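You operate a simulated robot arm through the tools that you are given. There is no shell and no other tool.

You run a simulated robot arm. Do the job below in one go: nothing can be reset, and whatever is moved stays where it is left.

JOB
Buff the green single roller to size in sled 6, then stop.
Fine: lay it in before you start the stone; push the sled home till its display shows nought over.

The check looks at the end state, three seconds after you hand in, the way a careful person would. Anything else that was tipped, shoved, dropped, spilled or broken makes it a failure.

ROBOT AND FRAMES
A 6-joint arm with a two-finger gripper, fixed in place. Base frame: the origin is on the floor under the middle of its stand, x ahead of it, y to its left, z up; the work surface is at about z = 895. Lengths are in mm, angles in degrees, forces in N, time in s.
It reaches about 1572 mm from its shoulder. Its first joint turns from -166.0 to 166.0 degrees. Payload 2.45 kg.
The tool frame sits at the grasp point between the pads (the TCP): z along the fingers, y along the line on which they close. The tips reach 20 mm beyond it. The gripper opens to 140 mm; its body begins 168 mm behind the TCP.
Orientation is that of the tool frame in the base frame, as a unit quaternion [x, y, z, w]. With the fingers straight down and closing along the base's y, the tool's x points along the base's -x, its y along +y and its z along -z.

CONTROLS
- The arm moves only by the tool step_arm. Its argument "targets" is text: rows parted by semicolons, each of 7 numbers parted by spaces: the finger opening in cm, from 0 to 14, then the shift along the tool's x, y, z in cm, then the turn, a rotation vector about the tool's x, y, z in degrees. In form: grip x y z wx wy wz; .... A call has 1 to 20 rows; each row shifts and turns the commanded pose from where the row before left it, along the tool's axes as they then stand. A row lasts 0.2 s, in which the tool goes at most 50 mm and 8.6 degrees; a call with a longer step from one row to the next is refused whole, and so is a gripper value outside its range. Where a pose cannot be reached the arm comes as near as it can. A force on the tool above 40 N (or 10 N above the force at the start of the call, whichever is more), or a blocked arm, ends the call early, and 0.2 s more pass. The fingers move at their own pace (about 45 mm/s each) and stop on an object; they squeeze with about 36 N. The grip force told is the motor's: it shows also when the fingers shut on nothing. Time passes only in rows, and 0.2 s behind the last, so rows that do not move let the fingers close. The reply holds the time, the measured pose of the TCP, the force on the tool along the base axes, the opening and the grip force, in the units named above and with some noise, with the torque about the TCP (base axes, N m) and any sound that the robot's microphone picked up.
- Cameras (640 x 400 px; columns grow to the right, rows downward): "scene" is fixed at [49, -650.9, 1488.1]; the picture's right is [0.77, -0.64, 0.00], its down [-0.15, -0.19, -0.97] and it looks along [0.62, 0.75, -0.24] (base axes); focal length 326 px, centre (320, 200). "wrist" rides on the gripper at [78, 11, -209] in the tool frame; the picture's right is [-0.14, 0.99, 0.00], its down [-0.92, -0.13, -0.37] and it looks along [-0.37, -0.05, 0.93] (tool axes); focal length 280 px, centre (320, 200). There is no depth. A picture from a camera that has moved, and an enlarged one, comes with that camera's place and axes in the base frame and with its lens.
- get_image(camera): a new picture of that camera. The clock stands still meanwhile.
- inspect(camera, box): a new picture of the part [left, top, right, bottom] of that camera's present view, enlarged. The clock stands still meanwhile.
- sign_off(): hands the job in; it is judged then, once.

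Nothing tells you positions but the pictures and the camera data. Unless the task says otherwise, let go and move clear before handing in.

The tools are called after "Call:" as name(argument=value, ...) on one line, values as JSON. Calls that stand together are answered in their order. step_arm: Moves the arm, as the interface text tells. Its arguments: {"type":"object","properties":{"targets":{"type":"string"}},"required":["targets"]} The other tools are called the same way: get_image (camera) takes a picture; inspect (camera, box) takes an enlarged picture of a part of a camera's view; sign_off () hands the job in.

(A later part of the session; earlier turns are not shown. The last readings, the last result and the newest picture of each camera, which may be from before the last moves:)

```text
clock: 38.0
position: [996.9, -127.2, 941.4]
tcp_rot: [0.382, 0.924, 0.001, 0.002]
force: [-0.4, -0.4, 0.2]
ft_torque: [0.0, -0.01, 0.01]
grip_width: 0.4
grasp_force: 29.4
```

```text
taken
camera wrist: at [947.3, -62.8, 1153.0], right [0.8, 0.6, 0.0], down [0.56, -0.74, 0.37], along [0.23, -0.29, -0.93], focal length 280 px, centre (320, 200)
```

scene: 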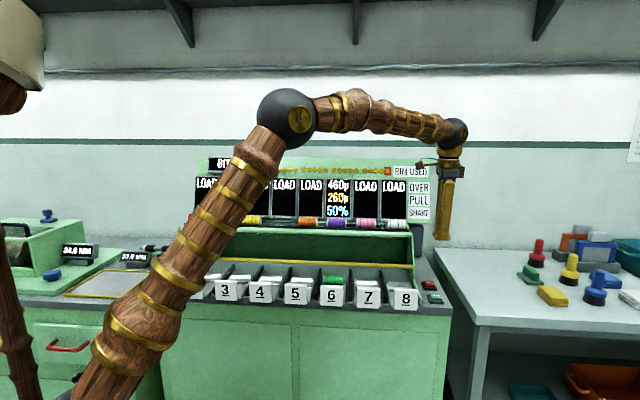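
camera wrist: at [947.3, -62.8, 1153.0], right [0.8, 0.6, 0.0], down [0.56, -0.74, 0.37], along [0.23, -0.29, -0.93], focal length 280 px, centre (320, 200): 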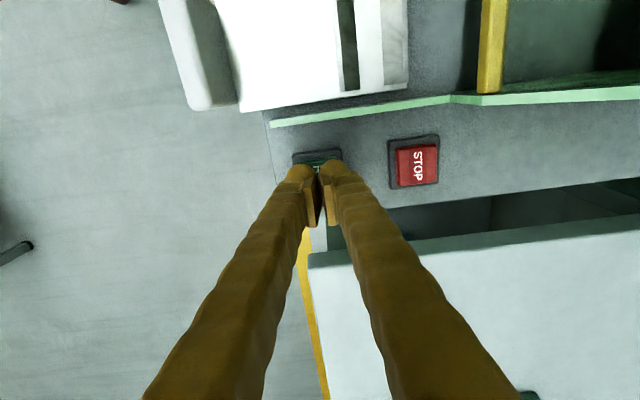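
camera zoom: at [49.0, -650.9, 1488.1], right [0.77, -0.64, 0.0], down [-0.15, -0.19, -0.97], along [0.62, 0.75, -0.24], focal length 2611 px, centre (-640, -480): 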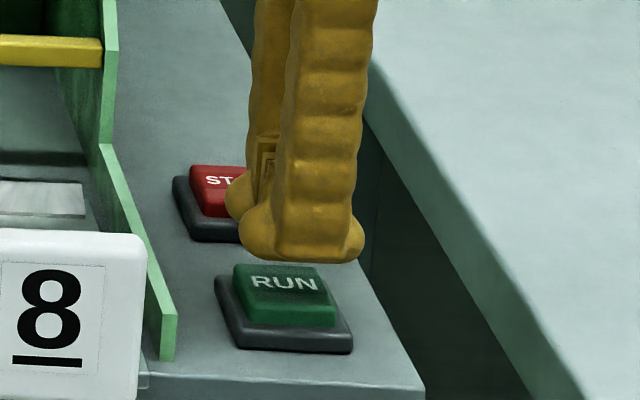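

Tips hover just above RUN, nothing near STOP. Pressing down in small steps.

Call:
step_arm(targets="0 0 -0.1 0.4 0 0 0;0 0 0 0.4 0 0 0;0 0 0 0.3 0 0 0;0 0 0 0.2 0 0 0;0 0 0 0.2 0 0 0")

Call:
inspect(camera="scene", box=[400, 260, 480, 310])

Call:
inspect(camera="scene", box=[280, 150, 440, 230])

```text
clock: 39.1
position: [994.5, -126.2, 929.6]
tcp_rot: [0.383, 0.924, 0.001, 0.002]
force: [-1.1, -0.4, 0.5]
ft_torque: [0.03, -0.04, -0.01]
grip_width: 0.1
grasp_force: 29.2
```

```text
8.00 times, centred on (440, 285) of scene
camera zoom: at [49.0, -650.9, 1488.1], right [0.77, -0.64, 0.0], down [-0.15, -0.19, -0.97], along [0.62, 0.75, -0.24], focal length 2611 px, centre (-640, -480)
```

zoom: 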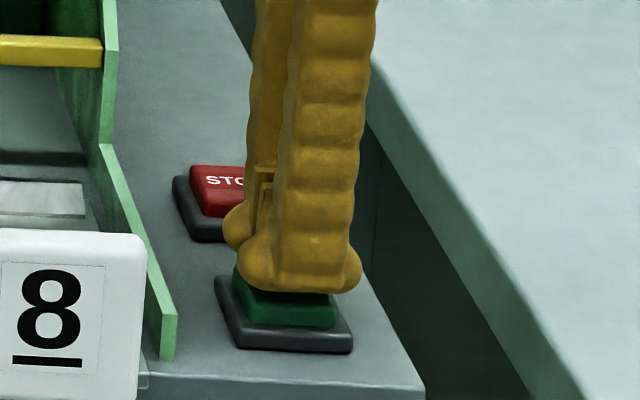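

```text
4.00 times, centred on (360, 190) of scene
camera zoom: at [49.0, -650.9, 1488.1], right [0.77, -0.64, 0.0], down [-0.15, -0.19, -0.97], along [0.62, 0.75, -0.24], focal length 1305 px, centre (160, 240)
```

zoom: 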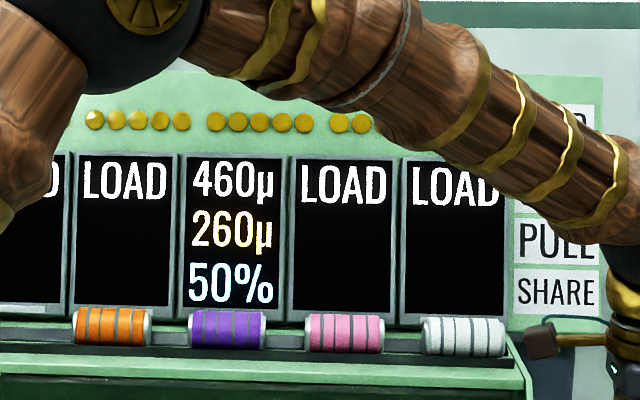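

Not touching yet (tips at ~910 mm). Continuing down a little.

Call:
step_arm(targets="0 0 0 0.3 0 0 0;0 0 0 0.3 0 0 0;0 0 0 0.2 0 0 0;0 0 0 0.2 0 0 0")

Call:
inspect(camera="scene", box=[280, 150, 440, 230])

Call:
inspect(camera="scene", box=[400, 260, 480, 310])

```text
clock: 40.1
position: [995.4, -127.0, 919.1]
tcp_rot: [0.383, 0.924, 0.001, 0.001]
force: [-0.7, 1.4, 4.6]
ft_torque: [0.06, 0.03, 0.01]
grip_width: 6.0
grasp_force: 29.5
heard: click
```

```text
4.00 times, centred on (360, 190) of scene
camera zoom: at [49.0, -650.9, 1488.1], right [0.77, -0.64, 0.0], down [-0.15, -0.19, -0.97], along [0.62, 0.75, -0.24], focal length 1305 px, centre (160, 240)
```

zoom: 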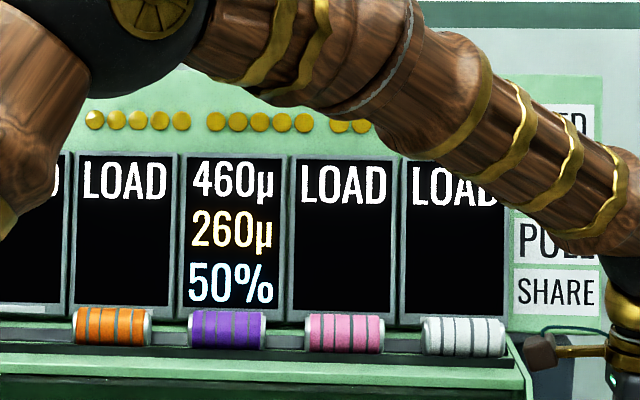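

```text
8.00 times, centred on (440, 285) of scene
camera zoom: at [49.0, -650.9, 1488.1], right [0.77, -0.64, 0.0], down [-0.15, -0.19, -0.97], along [0.62, 0.75, -0.24], focal length 2611 px, centre (-640, -480)
```

zoom: 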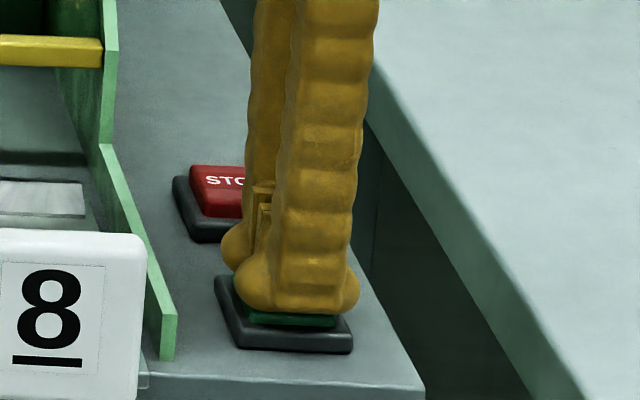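

RUN clicked. Lifting off and looking at what the stone is doing.

Call:
step_arm(targets="0 0 0 -0.5 0 0 0;0 0 0 -2 0 0 0;0 0 0 -4 0 0 0;0 0 0 -4.5 0 0 0")

Call:
get_image(camera="scene")

Call:
inspect(camera="scene", box=[160, 220, 300, 310])

Call:
inspect(camera="scene", box=[280, 150, 440, 230])

Call:
inspect(camera="scene", box=[290, 220, 450, 320])

```text
clock: 41.1
position: [992.4, -126.3, 1029.4]
tcp_rot: [0.382, 0.924, 0.002, 0.0]
force: [0.0, -0.4, -0.7]
ft_torque: [-0.01, 0.0, -0.03]
grip_width: 0.3
grasp_force: 29.1
```

```text
taken
```

scene: 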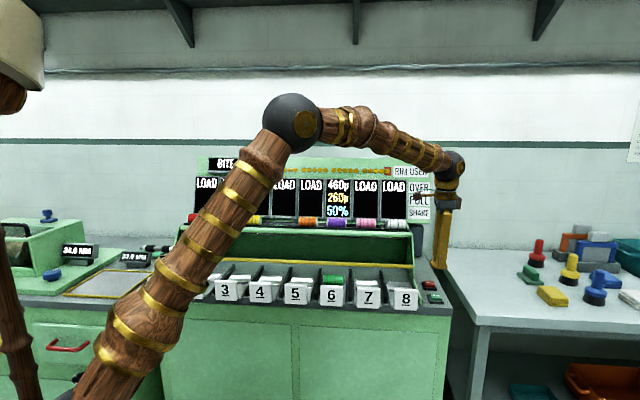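

```text
4.44 times, centred on (230, 265) of scene
camera zoom: at [49.0, -650.9, 1488.1], right [0.77, -0.64, 0.0], down [-0.15, -0.19, -0.97], along [0.62, 0.75, -0.24], focal length 1450 px, centre (720, -89)
```

zoom: 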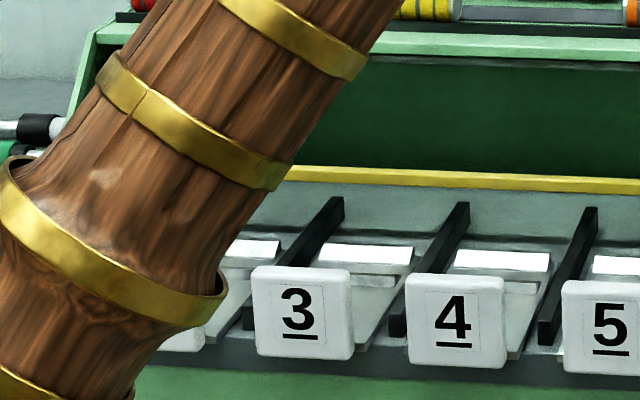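

```text
4.00 times, centred on (360, 190) of scene
camera zoom: at [49.0, -650.9, 1488.1], right [0.77, -0.64, 0.0], down [-0.15, -0.19, -0.97], along [0.62, 0.75, -0.24], focal length 1305 px, centre (160, 240)
```

zoom: 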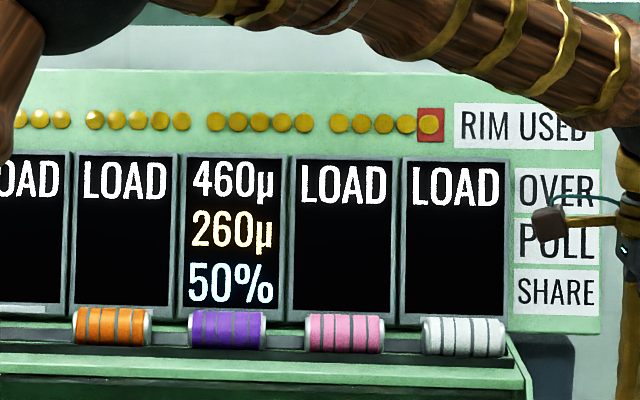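

```text
4.00 times, centred on (370, 270) of scene
camera zoom: at [49.0, -650.9, 1488.1], right [0.77, -0.64, 0.0], down [-0.15, -0.19, -0.97], along [0.62, 0.75, -0.24], focal length 1305 px, centre (120, -80)
```

zoom: 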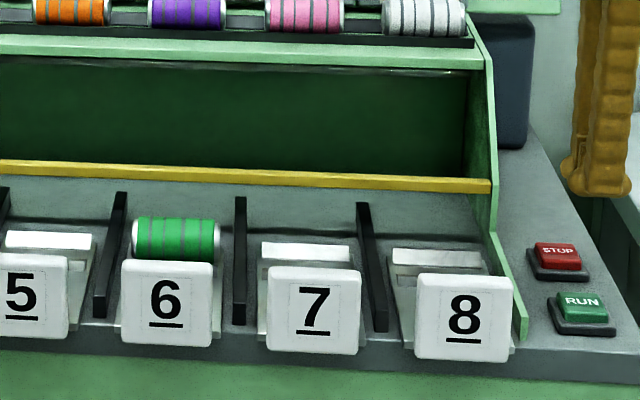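

Display 6 still 460µ; the stone runs at the left end. Now I'll move in front of sled 6's handle, tilting the gripper left so display 6 stays visible to the scene camera.

Call:
step_arm(targets="0 4.4 -1.65 0 0 0 0;0 4.4 -1.65 0 0 0 0;0 4.4 -1.65 0 0 0 0;0 4.4 -1.65 0 0 0 0;0 4.4 -1.65 0 0 0 0;0 4.4 -1.65 0 0 0 0;0 4.4 -1.65 0 0 0 0;0 4.4 -1.65 0 0 0 0;0 0 0 0 0 -7.5 0;0 0 0 0 0 -7.5 0;0 0 0 0 0 -7.5 0;0 0 0 0 0 -7.5 0;0 0 0 0 0 0 0;0 0 0 0 0 0 0")

Call:
get_image(camera="scene")

Call:
get_image(camera="wrist")

Call:
inspect(camera="scene", box=[280, 150, 440, 250])

```text
clock: 44.1
position: [651.8, 29.8, 1027.9]
tcp_rot: [0.37, 0.892, -0.098, 0.241]
force: [0.0, 0.1, -0.8]
ft_torque: [0.01, -0.02, -0.01]
grip_width: 0.0
grasp_force: 29.3
```

```text
taken
```

scene: 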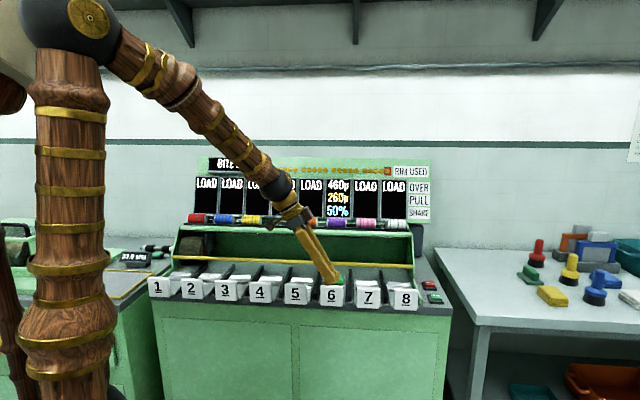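

```text
taken
camera wrist: at [537.6, 159.1, 1170.7], right [0.78, 0.62, 0.07], down [0.34, -0.53, 0.78], along [0.52, -0.59, -0.62], focal length 280 px, centre (320, 200)
```

wrist: 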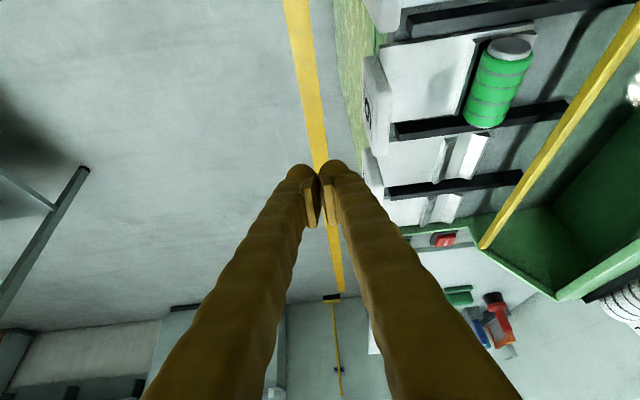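

```text
4.00 times, centred on (360, 200) of scene
camera zoom: at [49.0, -650.9, 1488.1], right [0.77, -0.64, 0.0], down [-0.15, -0.19, -0.97], along [0.62, 0.75, -0.24], focal length 1305 px, centre (160, 200)
```

zoom: 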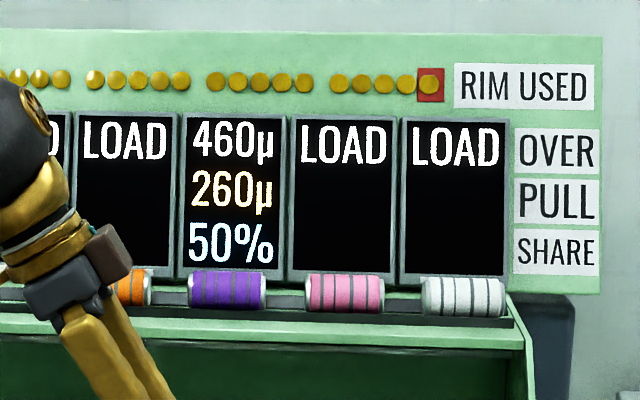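

Display 6 is readable in this pose. Lowering the fingertips in front of handle 6.

Call:
step_arm(targets="0 1.25 0 2.165 0 0 0;0 1.25 0 2.165 0 0 0;0 1.25 0 2.165 0 0 0;0 0.9 0 1.56 0 0 0;0 0 0 0 0 0 0")

Call:
get_image(camera="wrist")

Call:
inspect(camera="scene", box=[270, 240, 398, 320])

```text
clock: 45.4
position: [652.1, 28.8, 935.3]
tcp_rot: [0.371, 0.892, -0.097, 0.241]
force: [0.4, -0.1, 0.0]
ft_torque: [0.01, 0.02, 0.0]
grip_width: 0.0
grasp_force: 30.1
```

```text
taken
camera wrist: at [537.7, 158.8, 1077.7], right [0.78, 0.62, 0.07], down [0.34, -0.53, 0.78], along [0.52, -0.59, -0.62], focal length 280 px, centre (320, 200)
```

wrist: 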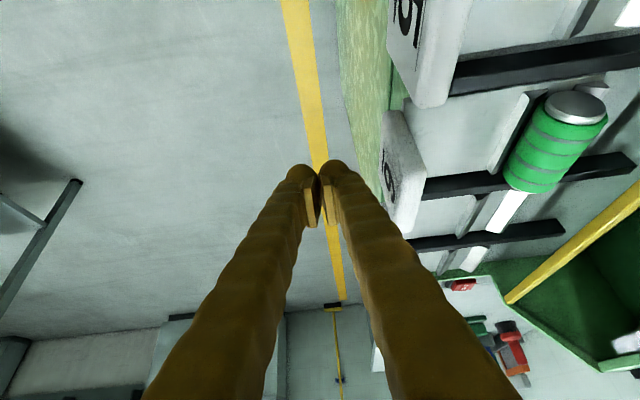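

```text
5.00 times, centred on (334, 280) of scene
camera zoom: at [49.0, -650.9, 1488.1], right [0.77, -0.64, 0.0], down [-0.15, -0.19, -0.97], along [0.62, 0.75, -0.24], focal length 1632 px, centre (250, -200)
```

zoom: 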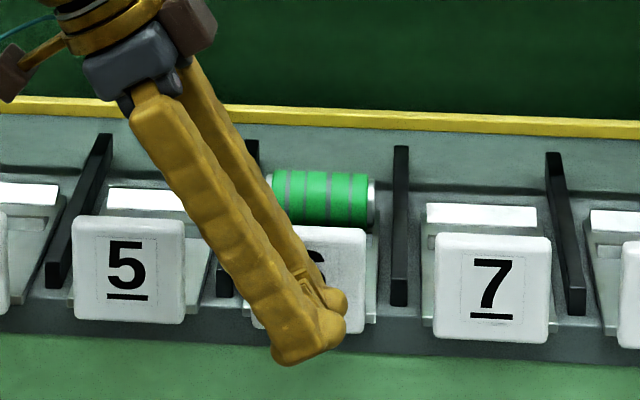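

Tips are in front of handle 6 but a bit right of its middle. Shifting left ~12 mm and moving up to just before contact, and checking the stone.

Call:
step_arm(targets="0 1.04 0 -0.6 0 0 0;0 0 1.0 0 0 0 0;0 0 1.0 0 0 0 0;0 0 0 0 0 0 0")

Call:
inspect(camera="scene", box=[270, 240, 398, 320])

Call:
inspect(camera="scene", box=[160, 215, 288, 295])

Call:
inspect(camera="scene", box=[190, 150, 350, 230])

```text
clock: 46.4
position: [658.3, 51.7, 935.7]
tcp_rot: [0.37, 0.892, -0.098, 0.241]
force: [0.0, 0.2, -0.5]
ft_torque: [0.01, -0.02, 0.02]
grip_width: 0.1
grasp_force: 29.5
```

```text
5.00 times, centred on (334, 280) of scene
camera zoom: at [49.0, -650.9, 1488.1], right [0.77, -0.64, 0.0], down [-0.15, -0.19, -0.97], along [0.62, 0.75, -0.24], focal length 1632 px, centre (250, -200)
```

zoom: 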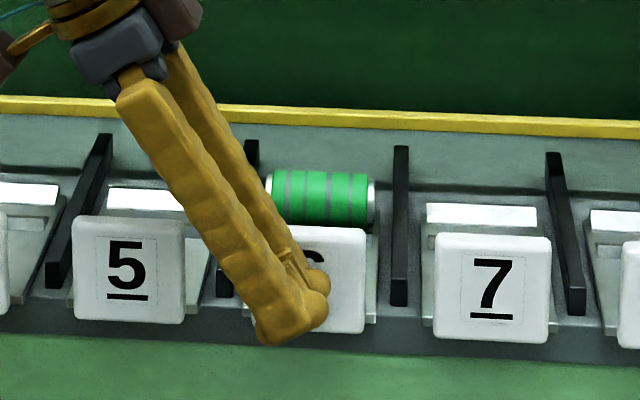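

```text
5.00 times, centred on (224, 255) of scene
camera zoom: at [49.0, -650.9, 1488.1], right [0.77, -0.64, 0.0], down [-0.15, -0.19, -0.97], along [0.62, 0.75, -0.24], focal length 1632 px, centre (800, -75)
```

zoom: 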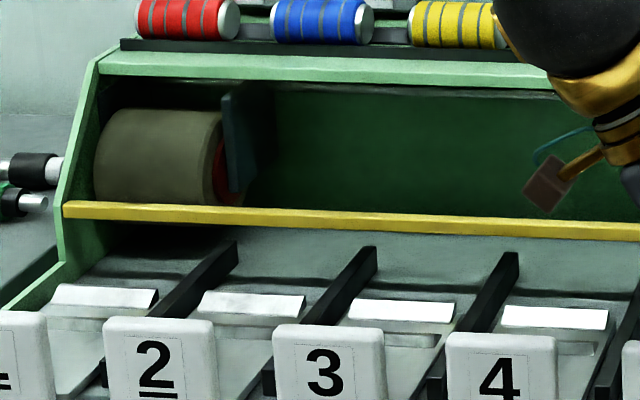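

```text
4.00 times, centred on (270, 190) of scene
camera zoom: at [49.0, -650.9, 1488.1], right [0.77, -0.64, 0.0], down [-0.15, -0.19, -0.97], along [0.62, 0.75, -0.24], focal length 1305 px, centre (520, 240)
```

zoom: 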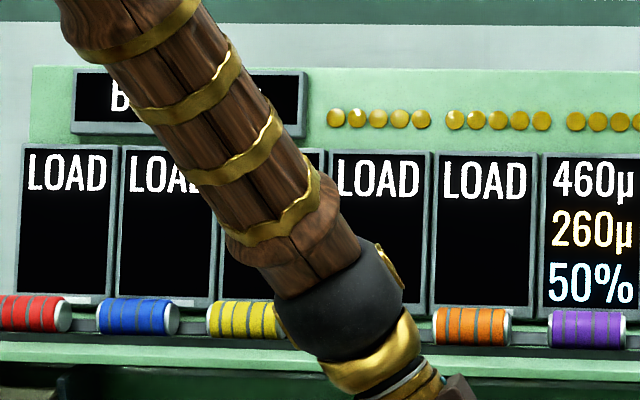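

Stone sits at the left end; display 6 unchanged. Now pushing handle 6 in gently, a few mm at a time, while reading the display.

Call:
step_arm(targets="0 0 0.4 0 0 0 0;0 0 0.4 0 0 0 0;0 0 0.4 0 0 0 0;0 0 0 0 0 0 0")

Call:
inspect(camera="scene", box=[270, 240, 398, 320])

Call:
inspect(camera="scene", box=[290, 155, 450, 235])

```text
clock: 47.4
position: [666.8, 60.6, 936.3]
tcp_rot: [0.37, 0.892, -0.098, 0.24]
force: [-0.8, -0.6, -1.3]
ft_torque: [-0.02, -0.01, 0.04]
grip_width: 0.0
grasp_force: 29.9
```

```text
5.00 times, centred on (334, 280) of scene
camera zoom: at [49.0, -650.9, 1488.1], right [0.77, -0.64, 0.0], down [-0.15, -0.19, -0.97], along [0.62, 0.75, -0.24], focal length 1632 px, centre (250, -200)
```

zoom: 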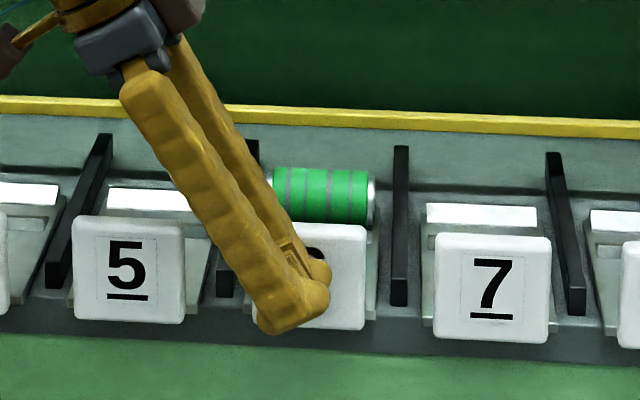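

```text
4.00 times, centred on (370, 195) of scene
camera zoom: at [49.0, -650.9, 1488.1], right [0.77, -0.64, 0.0], down [-0.15, -0.19, -0.97], along [0.62, 0.75, -0.24], focal length 1305 px, centre (120, 220)
```

zoom: 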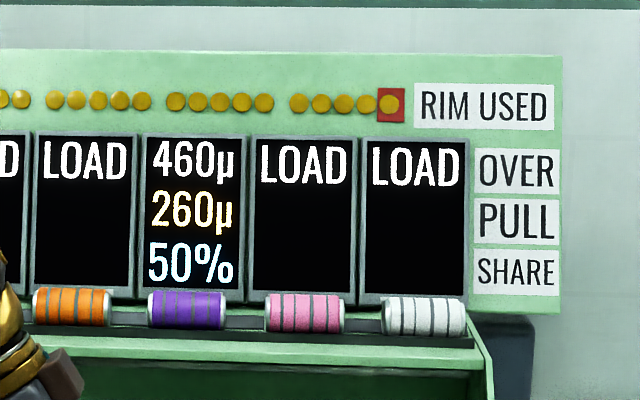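

Contact made and the sled has just begun to move; values unchanged. Let me check the stone closely before pushing further.

Call:
inspect(camera="scene", box=[172, 225, 236, 265])

Call:
inspect(camera="scene", box=[405, 270, 469, 310])

Call:
inspect(camera="wrist", box=[380, 60, 640, 222])

```text
10.00 times, centred on (204, 245) of scene
camera zoom: at [49.0, -650.9, 1488.1], right [0.77, -0.64, 0.0], down [-0.15, -0.19, -0.97], along [0.62, 0.75, -0.24], focal length 3263 px, centre (1480, -250)
```

zoom: 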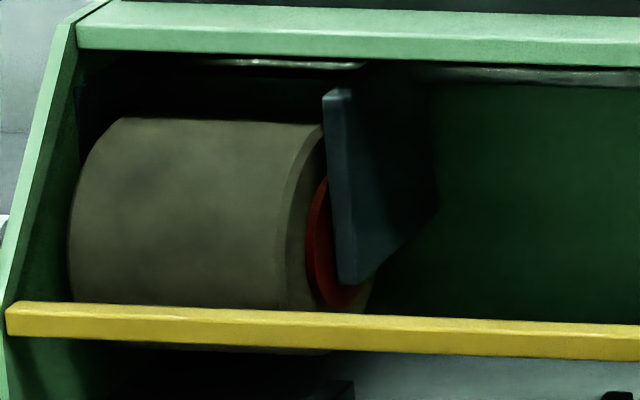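

```text
10.00 times, centred on (437, 290) of scene
camera zoom: at [49.0, -650.9, 1488.1], right [0.77, -0.64, 0.0], down [-0.15, -0.19, -0.97], along [0.62, 0.75, -0.24], focal length 3263 px, centre (-850, -700)
```

zoom: 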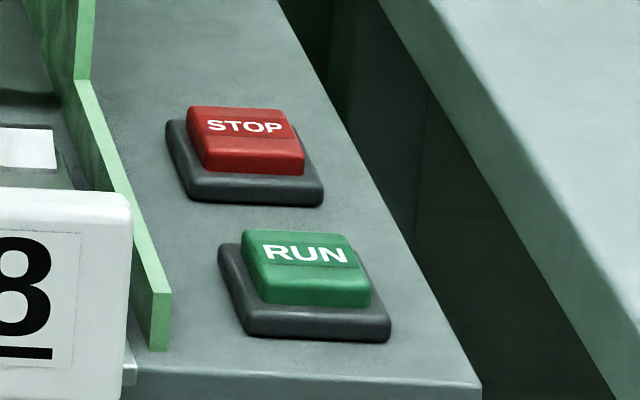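

```text
2.46 times, centred on (510, 141) of wrist
camera zoom: at [552.5, 189.8, 1078.5], right [0.78, 0.62, 0.07], down [0.34, -0.53, 0.78], along [0.52, -0.59, -0.62], focal length 690 px, centre (-148, 345)
```

zoom: 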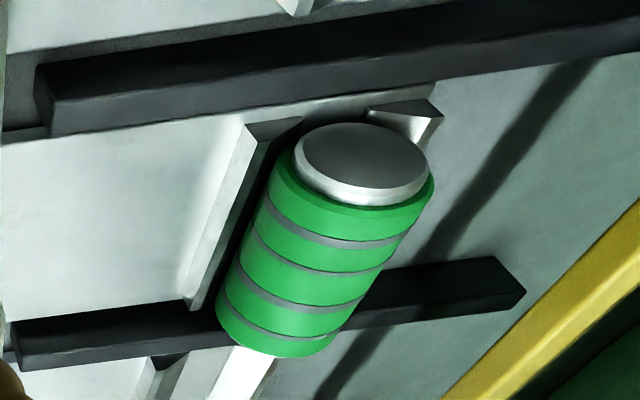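

The roller lies neatly in the V. Continuing the push in modest steps.

Call:
step_arm(targets="0 0 0.5 0 0 0 0;0 0 0.5 0 0 0 0;0 0 0.5 0 0 0 0;0 0 0 0 0 0 0")

Call:
inspect(camera="scene", box=[270, 155, 398, 235])

Call:
inspect(camera="scene", box=[270, 240, 398, 320])

Call:
inspect(camera="scene", box=[160, 215, 288, 295])

```text
clock: 48.4
position: [677.2, 70.7, 935.4]
tcp_rot: [0.369, 0.892, -0.096, 0.241]
force: [-2.1, -0.9, -0.2]
ft_torque: [0.03, -0.08, 0.08]
grip_width: 0.2
grasp_force: 29.4
```

```text
5.00 times, centred on (334, 195) of scene
camera zoom: at [49.0, -650.9, 1488.1], right [0.77, -0.64, 0.0], down [-0.15, -0.19, -0.97], along [0.62, 0.75, -0.24], focal length 1632 px, centre (250, 225)
```

zoom: 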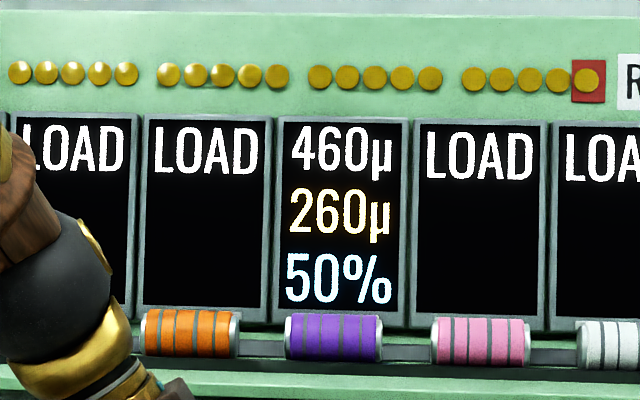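

```text
5.00 times, centred on (334, 280) of scene
camera zoom: at [49.0, -650.9, 1488.1], right [0.77, -0.64, 0.0], down [-0.15, -0.19, -0.97], along [0.62, 0.75, -0.24], focal length 1632 px, centre (250, -200)
```

zoom: 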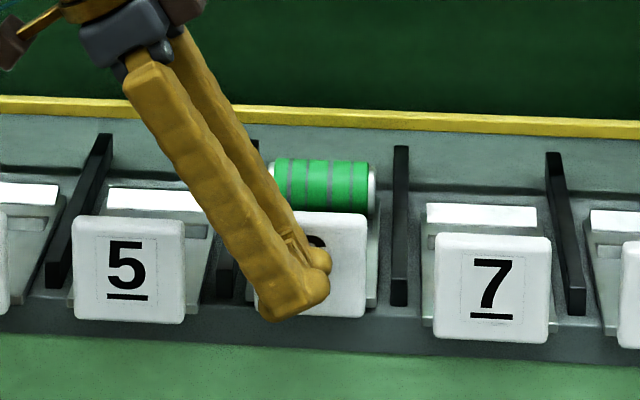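

```text
5.00 times, centred on (224, 255) of scene
camera zoom: at [49.0, -650.9, 1488.1], right [0.77, -0.64, 0.0], down [-0.15, -0.19, -0.97], along [0.62, 0.75, -0.24], focal length 1632 px, centre (800, -75)
```

zoom: 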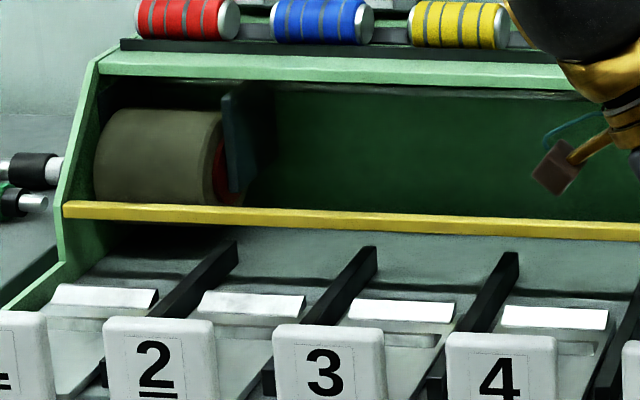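

The sled slides freely (about 2 N). It must pass under the yellow bar with ~15 mm to spare. Pushing on, watching force and display.

Call:
step_arm(targets="0 0 0.6 0 0 0 0;0 0 0.6 0 0 0 0;0 0 0.6 0 0 0 0;0 0 0.6 0 0 0 0;0 0 0 0 0 0 0")

Call:
inspect(camera="scene", box=[270, 155, 398, 235])

Call:
inspect(camera="scene", box=[270, 230, 398, 310])

Call:
inspect(camera="wrist", box=[380, 60, 640, 222])

```text
clock: 49.5
position: [692.7, 87.9, 934.6]
tcp_rot: [0.371, 0.892, -0.097, 0.241]
force: [-2.5, -1.2, 0.1]
ft_torque: [0.04, -0.04, 0.0]
grip_width: 0.1
grasp_force: 29.3
```

```text
5.00 times, centred on (334, 195) of scene
camera zoom: at [49.0, -650.9, 1488.1], right [0.77, -0.64, 0.0], down [-0.15, -0.19, -0.97], along [0.62, 0.75, -0.24], focal length 1632 px, centre (250, 225)
```

zoom: 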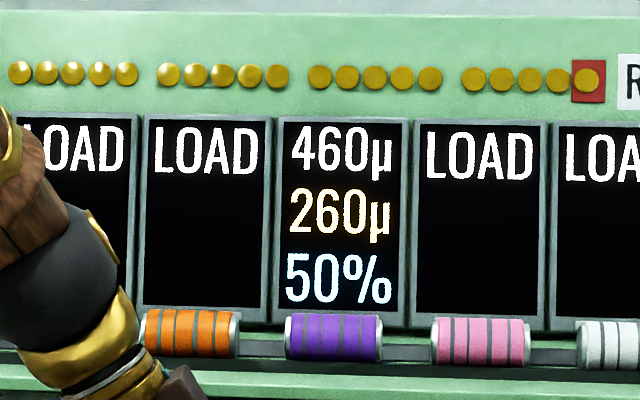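

```text
5.00 times, centred on (334, 270) of scene
camera zoom: at [49.0, -650.9, 1488.1], right [0.77, -0.64, 0.0], down [-0.15, -0.19, -0.97], along [0.62, 0.75, -0.24], focal length 1632 px, centre (250, -150)
```

zoom: 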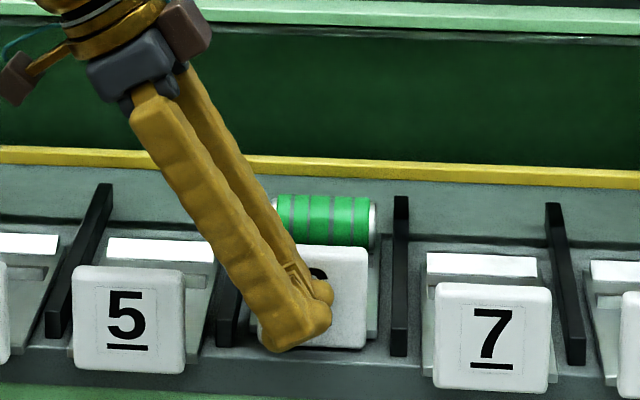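

```text
2.46 times, centred on (510, 141) of wrist
camera zoom: at [579.8, 217.8, 1078.1], right [0.78, 0.62, 0.07], down [0.34, -0.53, 0.78], along [0.52, -0.59, -0.62], focal length 690 px, centre (-148, 345)
```

zoom: 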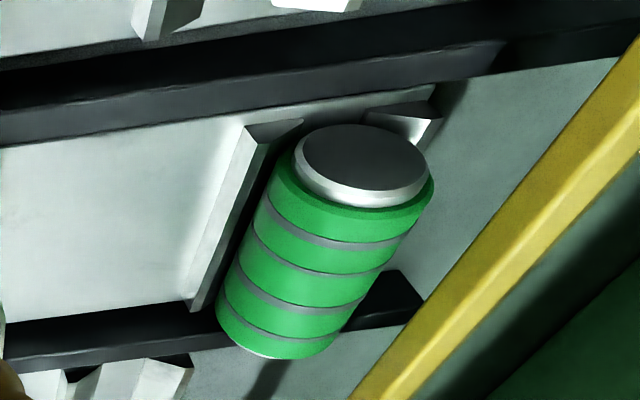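

Sled is ~41 mm in, roller just short of the yellow bar. I'll look closely at the roller-to-bar clearance before going on.

Call:
inspect(camera="scene", box=[315, 250, 363, 280])

Call:
inspect(camera="wrist", box=[480, 80, 608, 180])

Call:
get_image(camera="wrist")

```text
13.33 times, centred on (339, 265) of scene
camera zoom: at [49.0, -650.9, 1488.1], right [0.77, -0.64, 0.0], down [-0.15, -0.19, -0.97], along [0.62, 0.75, -0.24], focal length 4351 px, centre (67, -667)
```

zoom: 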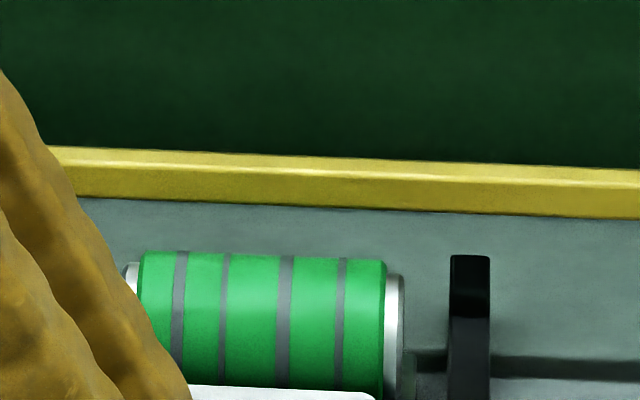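

```text
4.00 times, centred on (544, 130) of wrist
camera zoom: at [579.8, 217.8, 1078.1], right [0.78, 0.62, 0.07], down [0.34, -0.53, 0.78], along [0.52, -0.59, -0.62], focal length 1122 px, centre (-576, 480)
```

zoom: 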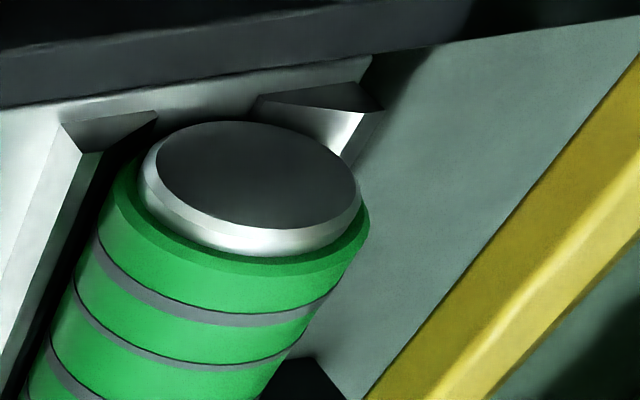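

```text
taken
camera wrist: at [579.8, 217.8, 1078.1], right [0.78, 0.62, 0.07], down [0.34, -0.53, 0.78], along [0.52, -0.59, -0.62], focal length 280 px, centre (320, 200)
```

wrist: 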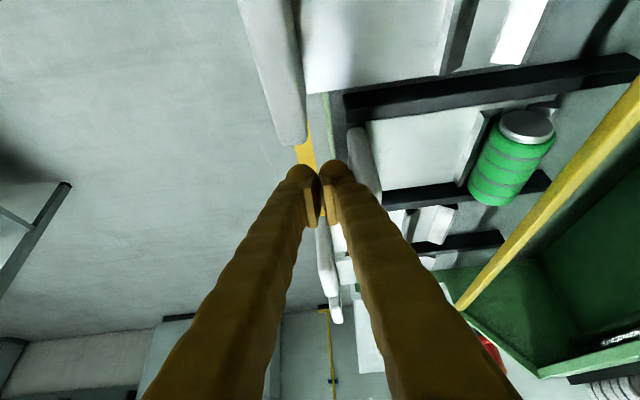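

Clearance to the bar looks slim, so I'll advance only a few mm per call and watch the force.

Call:
step_arm(targets="0 0 0.25 0 0 0 0;0 0 0.25 0 0 0 0;0 0 0.25 0 0 0 0;0 0 0 0 0 0 0")

Call:
inspect(camera="scene", box=[315, 250, 363, 280])

Call:
inspect(camera="scene", box=[270, 155, 398, 235])

```text
clock: 50.5
position: [699.3, 93.2, 934.6]
tcp_rot: [0.37, 0.892, -0.097, 0.241]
force: [-0.7, -1.6, 1.1]
ft_torque: [0.06, -0.03, 0.03]
grip_width: 0.1
grasp_force: 29.6
```

```text
13.33 times, centred on (339, 265) of scene
camera zoom: at [49.0, -650.9, 1488.1], right [0.77, -0.64, 0.0], down [-0.15, -0.19, -0.97], along [0.62, 0.75, -0.24], focal length 4351 px, centre (67, -667)
```

zoom: 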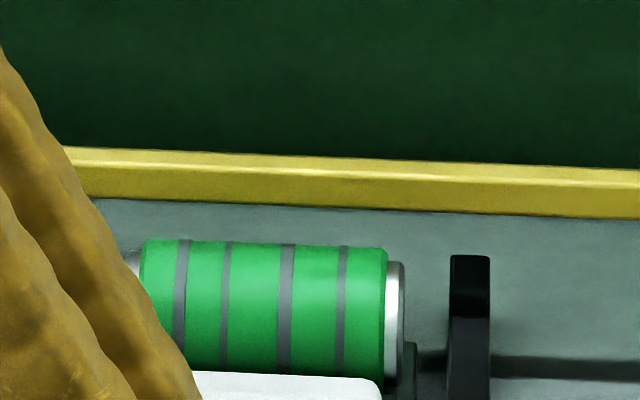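

```text
5.00 times, centred on (334, 195) of scene
camera zoom: at [49.0, -650.9, 1488.1], right [0.77, -0.64, 0.0], down [-0.15, -0.19, -0.97], along [0.62, 0.75, -0.24], focal length 1632 px, centre (250, 225)
```

zoom: 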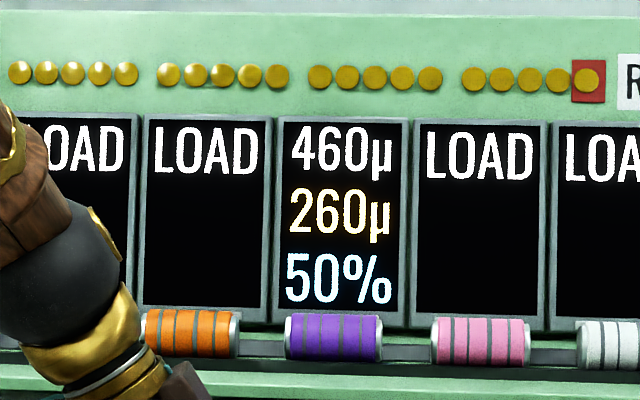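

Call:
step_arm(targets="0 0 0.25 0 0 0 0;0 0 0.25 0 0 0 0;0 0 0.25 0 0 0 0;0 0 0.25 0 0 0 0;0 0 0 0 0 0 0")

Call:
inspect(camera="scene", box=[315, 250, 363, 280])

Call:
inspect(camera="scene", box=[270, 155, 398, 235])

Call:
inspect(camera="wrist", box=[450, 80, 610, 180])

```text
clock: 51.8
position: [707.0, 99.8, 934.3]
tcp_rot: [0.37, 0.892, -0.098, 0.241]
force: [-2.0, -1.3, -1.6]
ft_torque: [0.01, -0.06, 0.1]
grip_width: 0.0
grasp_force: 29.4
```

```text
13.33 times, centred on (339, 265) of scene
camera zoom: at [49.0, -650.9, 1488.1], right [0.77, -0.64, 0.0], down [-0.15, -0.19, -0.97], along [0.62, 0.75, -0.24], focal length 4351 px, centre (67, -667)
```

zoom: 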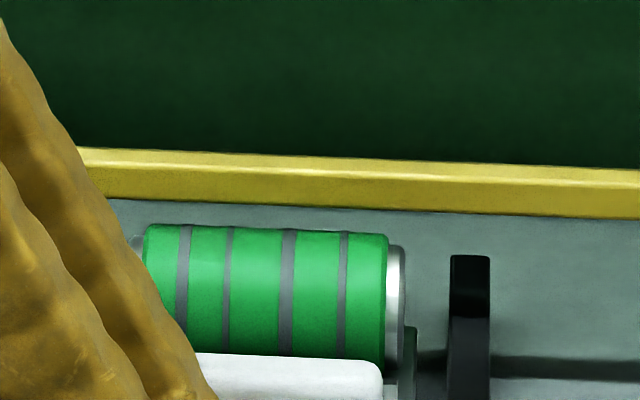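

```text
5.00 times, centred on (334, 195) of scene
camera zoom: at [49.0, -650.9, 1488.1], right [0.77, -0.64, 0.0], down [-0.15, -0.19, -0.97], along [0.62, 0.75, -0.24], focal length 1632 px, centre (250, 225)
```

zoom: 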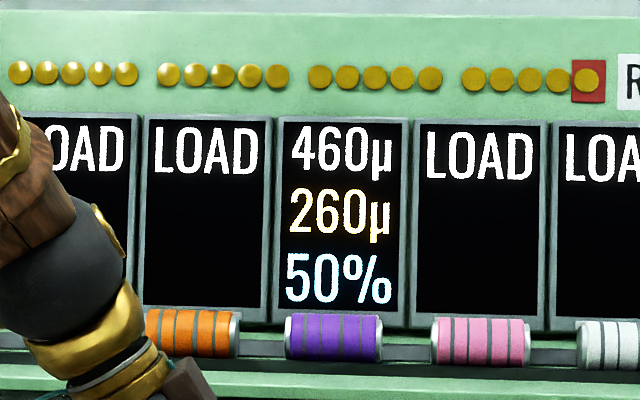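

```text
4.00 times, centred on (530, 130) of wrist
camera zoom: at [592.7, 229.8, 1078.1], right [0.78, 0.62, 0.07], down [0.34, -0.53, 0.78], along [0.52, -0.59, -0.62], focal length 1122 px, centre (-520, 480)
```

zoom: 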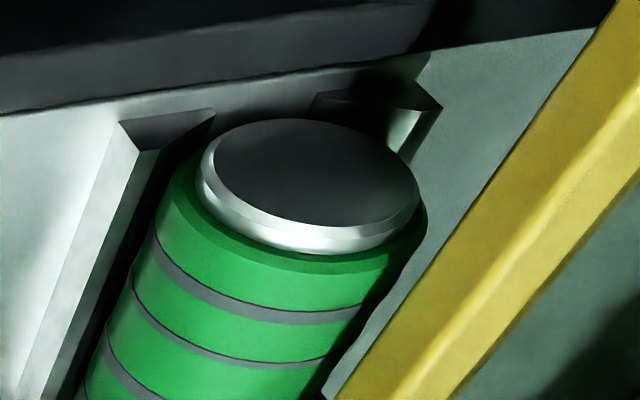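

Numbers now agree: roller top ≈933 mm, bar underside ≈941–948 mm, so it clears. Continuing inwards gently.

Call:
step_arm(targets="0 0 0.25 0 0 0 0;0 0 0.25 0 0 0 0;0 0 0.25 0 0 0 0;0 0 0.25 0 0 0 0;0 0 0 0 0 0 0")

Call:
inspect(camera="scene", box=[315, 250, 363, 280])

Call:
inspect(camera="scene", box=[270, 155, 398, 235])

Call:
inspect(camera="scene", box=[160, 215, 320, 315])

```text
clock: 53.0
position: [715.3, 108.3, 936.4]
tcp_rot: [0.369, 0.892, -0.097, 0.241]
force: [-0.7, -1.7, 1.1]
ft_torque: [0.06, 0.0, 0.03]
grip_width: 0.0
grasp_force: 29.3
```

```text
13.33 times, centred on (339, 265) of scene
camera zoom: at [49.0, -650.9, 1488.1], right [0.77, -0.64, 0.0], down [-0.15, -0.19, -0.97], along [0.62, 0.75, -0.24], focal length 4351 px, centre (67, -667)
```

zoom: 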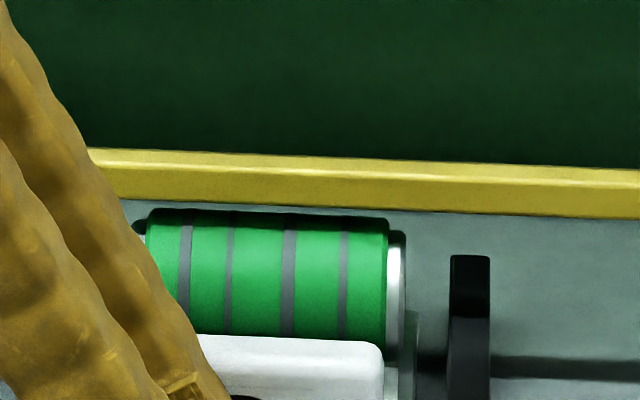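

```text
5.00 times, centred on (334, 195) of scene
camera zoom: at [49.0, -650.9, 1488.1], right [0.77, -0.64, 0.0], down [-0.15, -0.19, -0.97], along [0.62, 0.75, -0.24], focal length 1632 px, centre (250, 225)
```

zoom: 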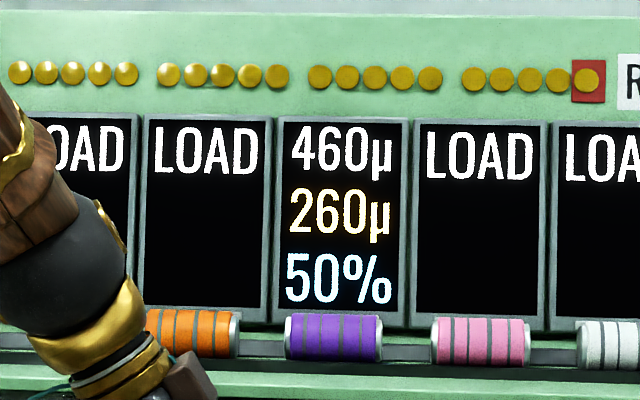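

```text
4.00 times, centred on (240, 265) of scene
camera zoom: at [49.0, -650.9, 1488.1], right [0.77, -0.64, 0.0], down [-0.15, -0.19, -0.97], along [0.62, 0.75, -0.24], focal length 1305 px, centre (640, -60)
```

zoom: 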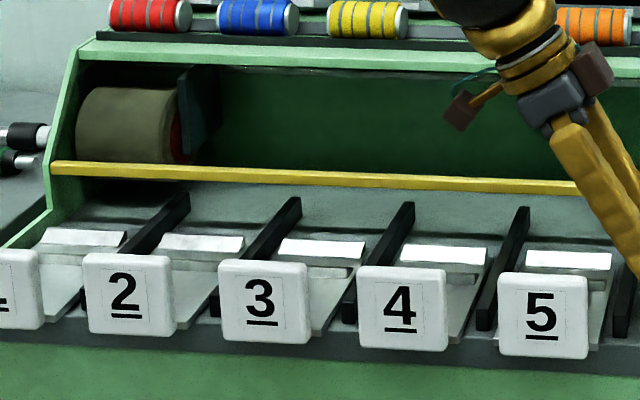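

Call:
step_arm(targets="0 0 0.25 0 0 0 0;0 0 0.25 0 0 0 0;0 0 0.25 0 0 0 0;0 0 0.25 0 0 0 0;0 0 0 0 0 0 0")

Call:
inspect(camera="scene", box=[300, 240, 364, 280])

Call:
inspect(camera="scene", box=[270, 155, 398, 235])

```text
clock: 54.1
position: [721.3, 115.8, 933.9]
tcp_rot: [0.369, 0.892, -0.098, 0.241]
force: [-1.8, -2.7, 0.1]
ft_torque: [0.01, -0.03, 0.04]
grip_width: 0.1
grasp_force: 29.3
```

```text
10.00 times, centred on (332, 260) of scene
camera zoom: at [49.0, -650.9, 1488.1], right [0.77, -0.64, 0.0], down [-0.15, -0.19, -0.97], along [0.62, 0.75, -0.24], focal length 3263 px, centre (200, -400)
```

zoom: 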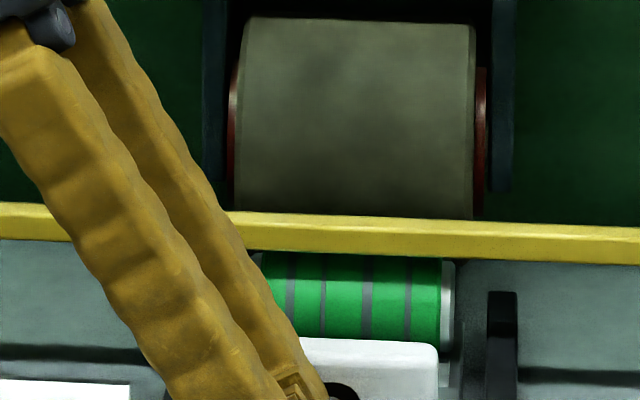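

```text
5.00 times, centred on (334, 195) of scene
camera zoom: at [49.0, -650.9, 1488.1], right [0.77, -0.64, 0.0], down [-0.15, -0.19, -0.97], along [0.62, 0.75, -0.24], focal length 1632 px, centre (250, 225)
```

zoom: 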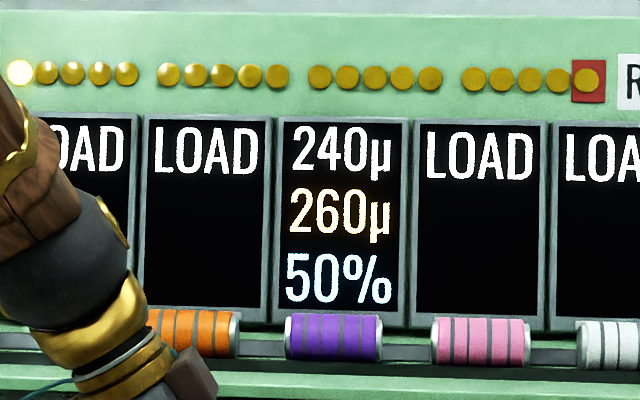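

The stone swung across to sled 6 and took its first bite: OVER fell from 460µ to 240µ, and one RIM dot lit. Checking the BITE display and the rest before doing anything more.

Call:
inspect(camera="scene", box=[190, 150, 320, 230])

Call:
inspect(camera="scene", box=[200, 152, 280, 177])

Call:
get_image(camera="wrist")

Call:
get_image(camera="scene")

```text
4.92 times, centred on (255, 190) of scene
camera zoom: at [49.0, -650.9, 1488.1], right [0.77, -0.64, 0.0], down [-0.15, -0.19, -0.97], along [0.62, 0.75, -0.24], focal length 1607 px, centre (640, 249)
```

zoom: 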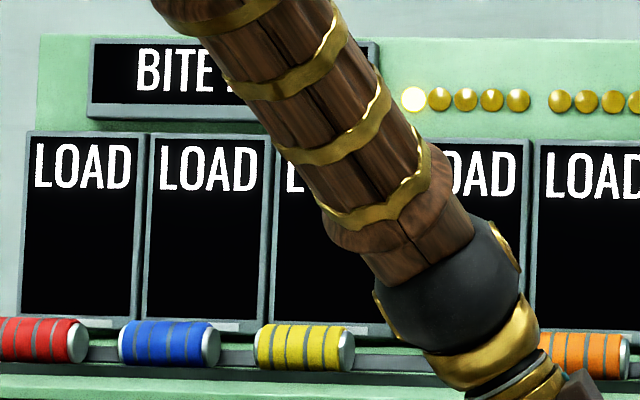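

```text
8.00 times, centred on (240, 164) of scene
camera zoom: at [49.0, -650.9, 1488.1], right [0.77, -0.64, 0.0], down [-0.15, -0.19, -0.97], along [0.62, 0.75, -0.24], focal length 2611 px, centre (960, 484)
```

zoom: 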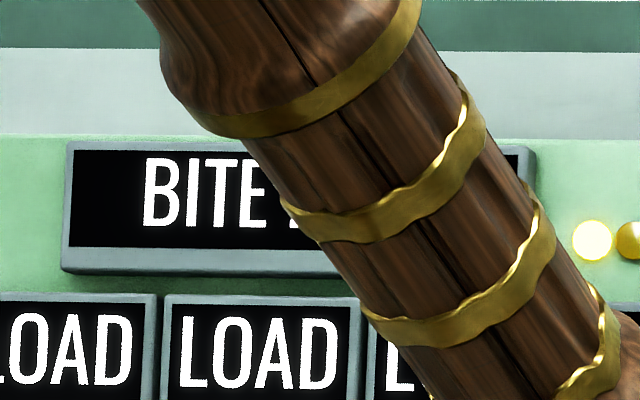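

```text
taken
camera wrist: at [607.0, 245.1, 1078.3], right [0.78, 0.62, 0.07], down [0.34, -0.53, 0.78], along [0.52, -0.59, -0.62], focal length 280 px, centre (320, 200)
```

wrist: 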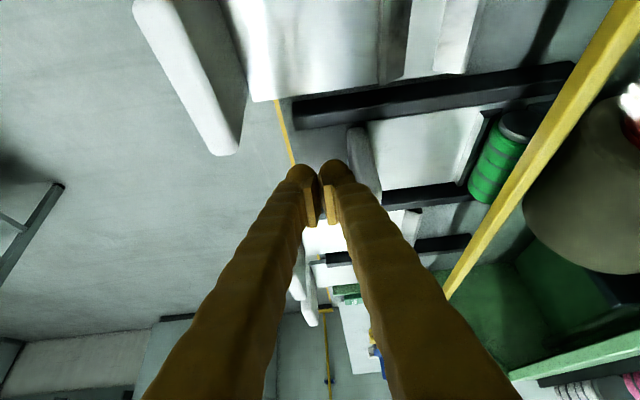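

```text
taken
```

scene: 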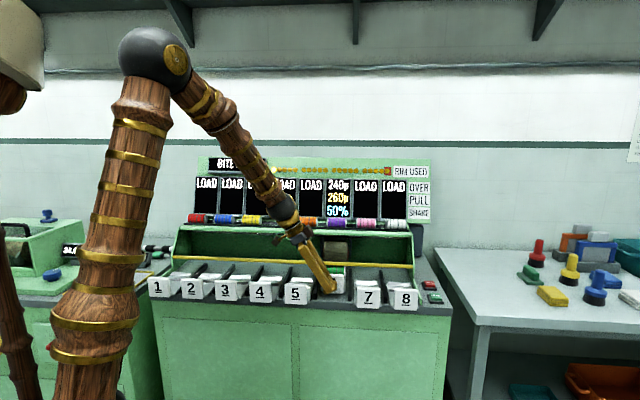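

The stone is now spinning against sled 6's roller with 240µ over left. I'll hold still for just one short row to see whether it keeps biting by itself.

Call:
step_arm(targets="0 0 0 0 0 0 0")

Call:
inspect(camera="scene", box=[270, 155, 398, 235])

Call:
inspect(camera="scene", box=[300, 240, 364, 280])

```text
clock: 54.5
position: [721.2, 115.6, 935.7]
tcp_rot: [0.369, 0.892, -0.097, 0.241]
force: [-2.5, -2.3, -0.9]
ft_torque: [0.02, -0.05, 0.04]
grip_width: 0.0
grasp_force: 29.4
```

```text
5.00 times, centred on (334, 195) of scene
camera zoom: at [49.0, -650.9, 1488.1], right [0.77, -0.64, 0.0], down [-0.15, -0.19, -0.97], along [0.62, 0.75, -0.24], focal length 1632 px, centre (250, 225)
```

zoom: 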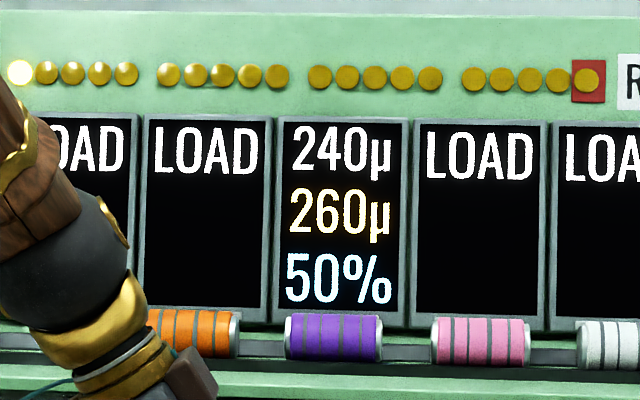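

```text
10.00 times, centred on (332, 260) of scene
camera zoom: at [49.0, -650.9, 1488.1], right [0.77, -0.64, 0.0], down [-0.15, -0.19, -0.97], along [0.62, 0.75, -0.24], focal length 3263 px, centre (200, -400)
```

zoom: 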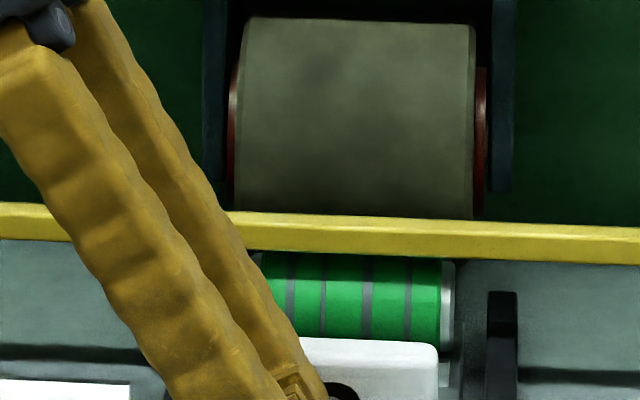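

No drift with time — one bite per stroke. I'll push in another couple of millimetres to see whether the sled is truly home.

Call:
step_arm(targets="0 0 0.2 0 0 0 0;0 0 0 0 0 0 0")

Call:
inspect(camera="scene", box=[270, 155, 398, 235])

Call:
inspect(camera="scene", box=[300, 240, 364, 280])

```text
clock: 55.1
position: [724.0, 116.8, 935.2]
tcp_rot: [0.37, 0.892, -0.098, 0.241]
force: [-3.0, -0.7, -1.3]
ft_torque: [0.02, -0.1, 0.09]
grip_width: 0.3
grasp_force: 29.0
```

```text
5.00 times, centred on (334, 195) of scene
camera zoom: at [49.0, -650.9, 1488.1], right [0.77, -0.64, 0.0], down [-0.15, -0.19, -0.97], along [0.62, 0.75, -0.24], focal length 1632 px, centre (250, 225)
```

zoom: 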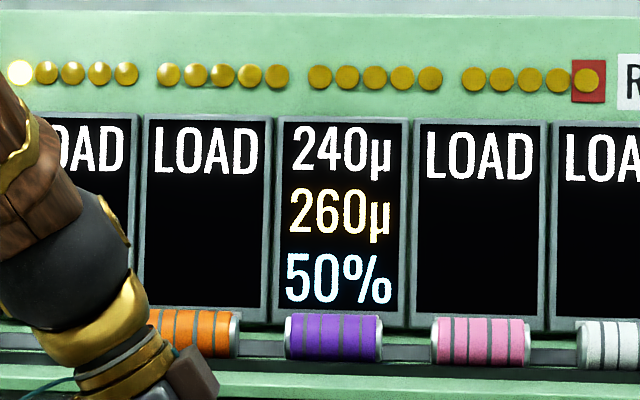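

```text
10.00 times, centred on (332, 260) of scene
camera zoom: at [49.0, -650.9, 1488.1], right [0.77, -0.64, 0.0], down [-0.15, -0.19, -0.97], along [0.62, 0.75, -0.24], focal length 3263 px, centre (200, -400)
```

zoom: 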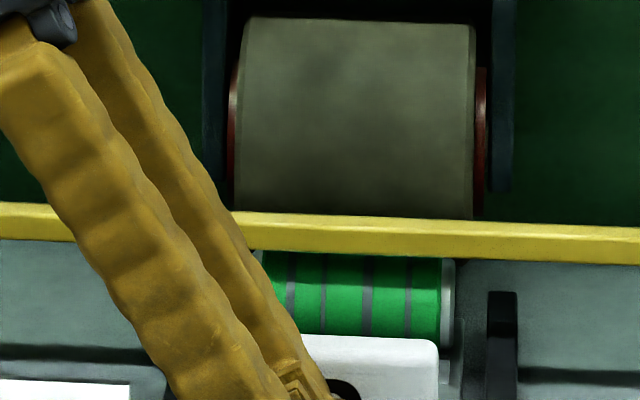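

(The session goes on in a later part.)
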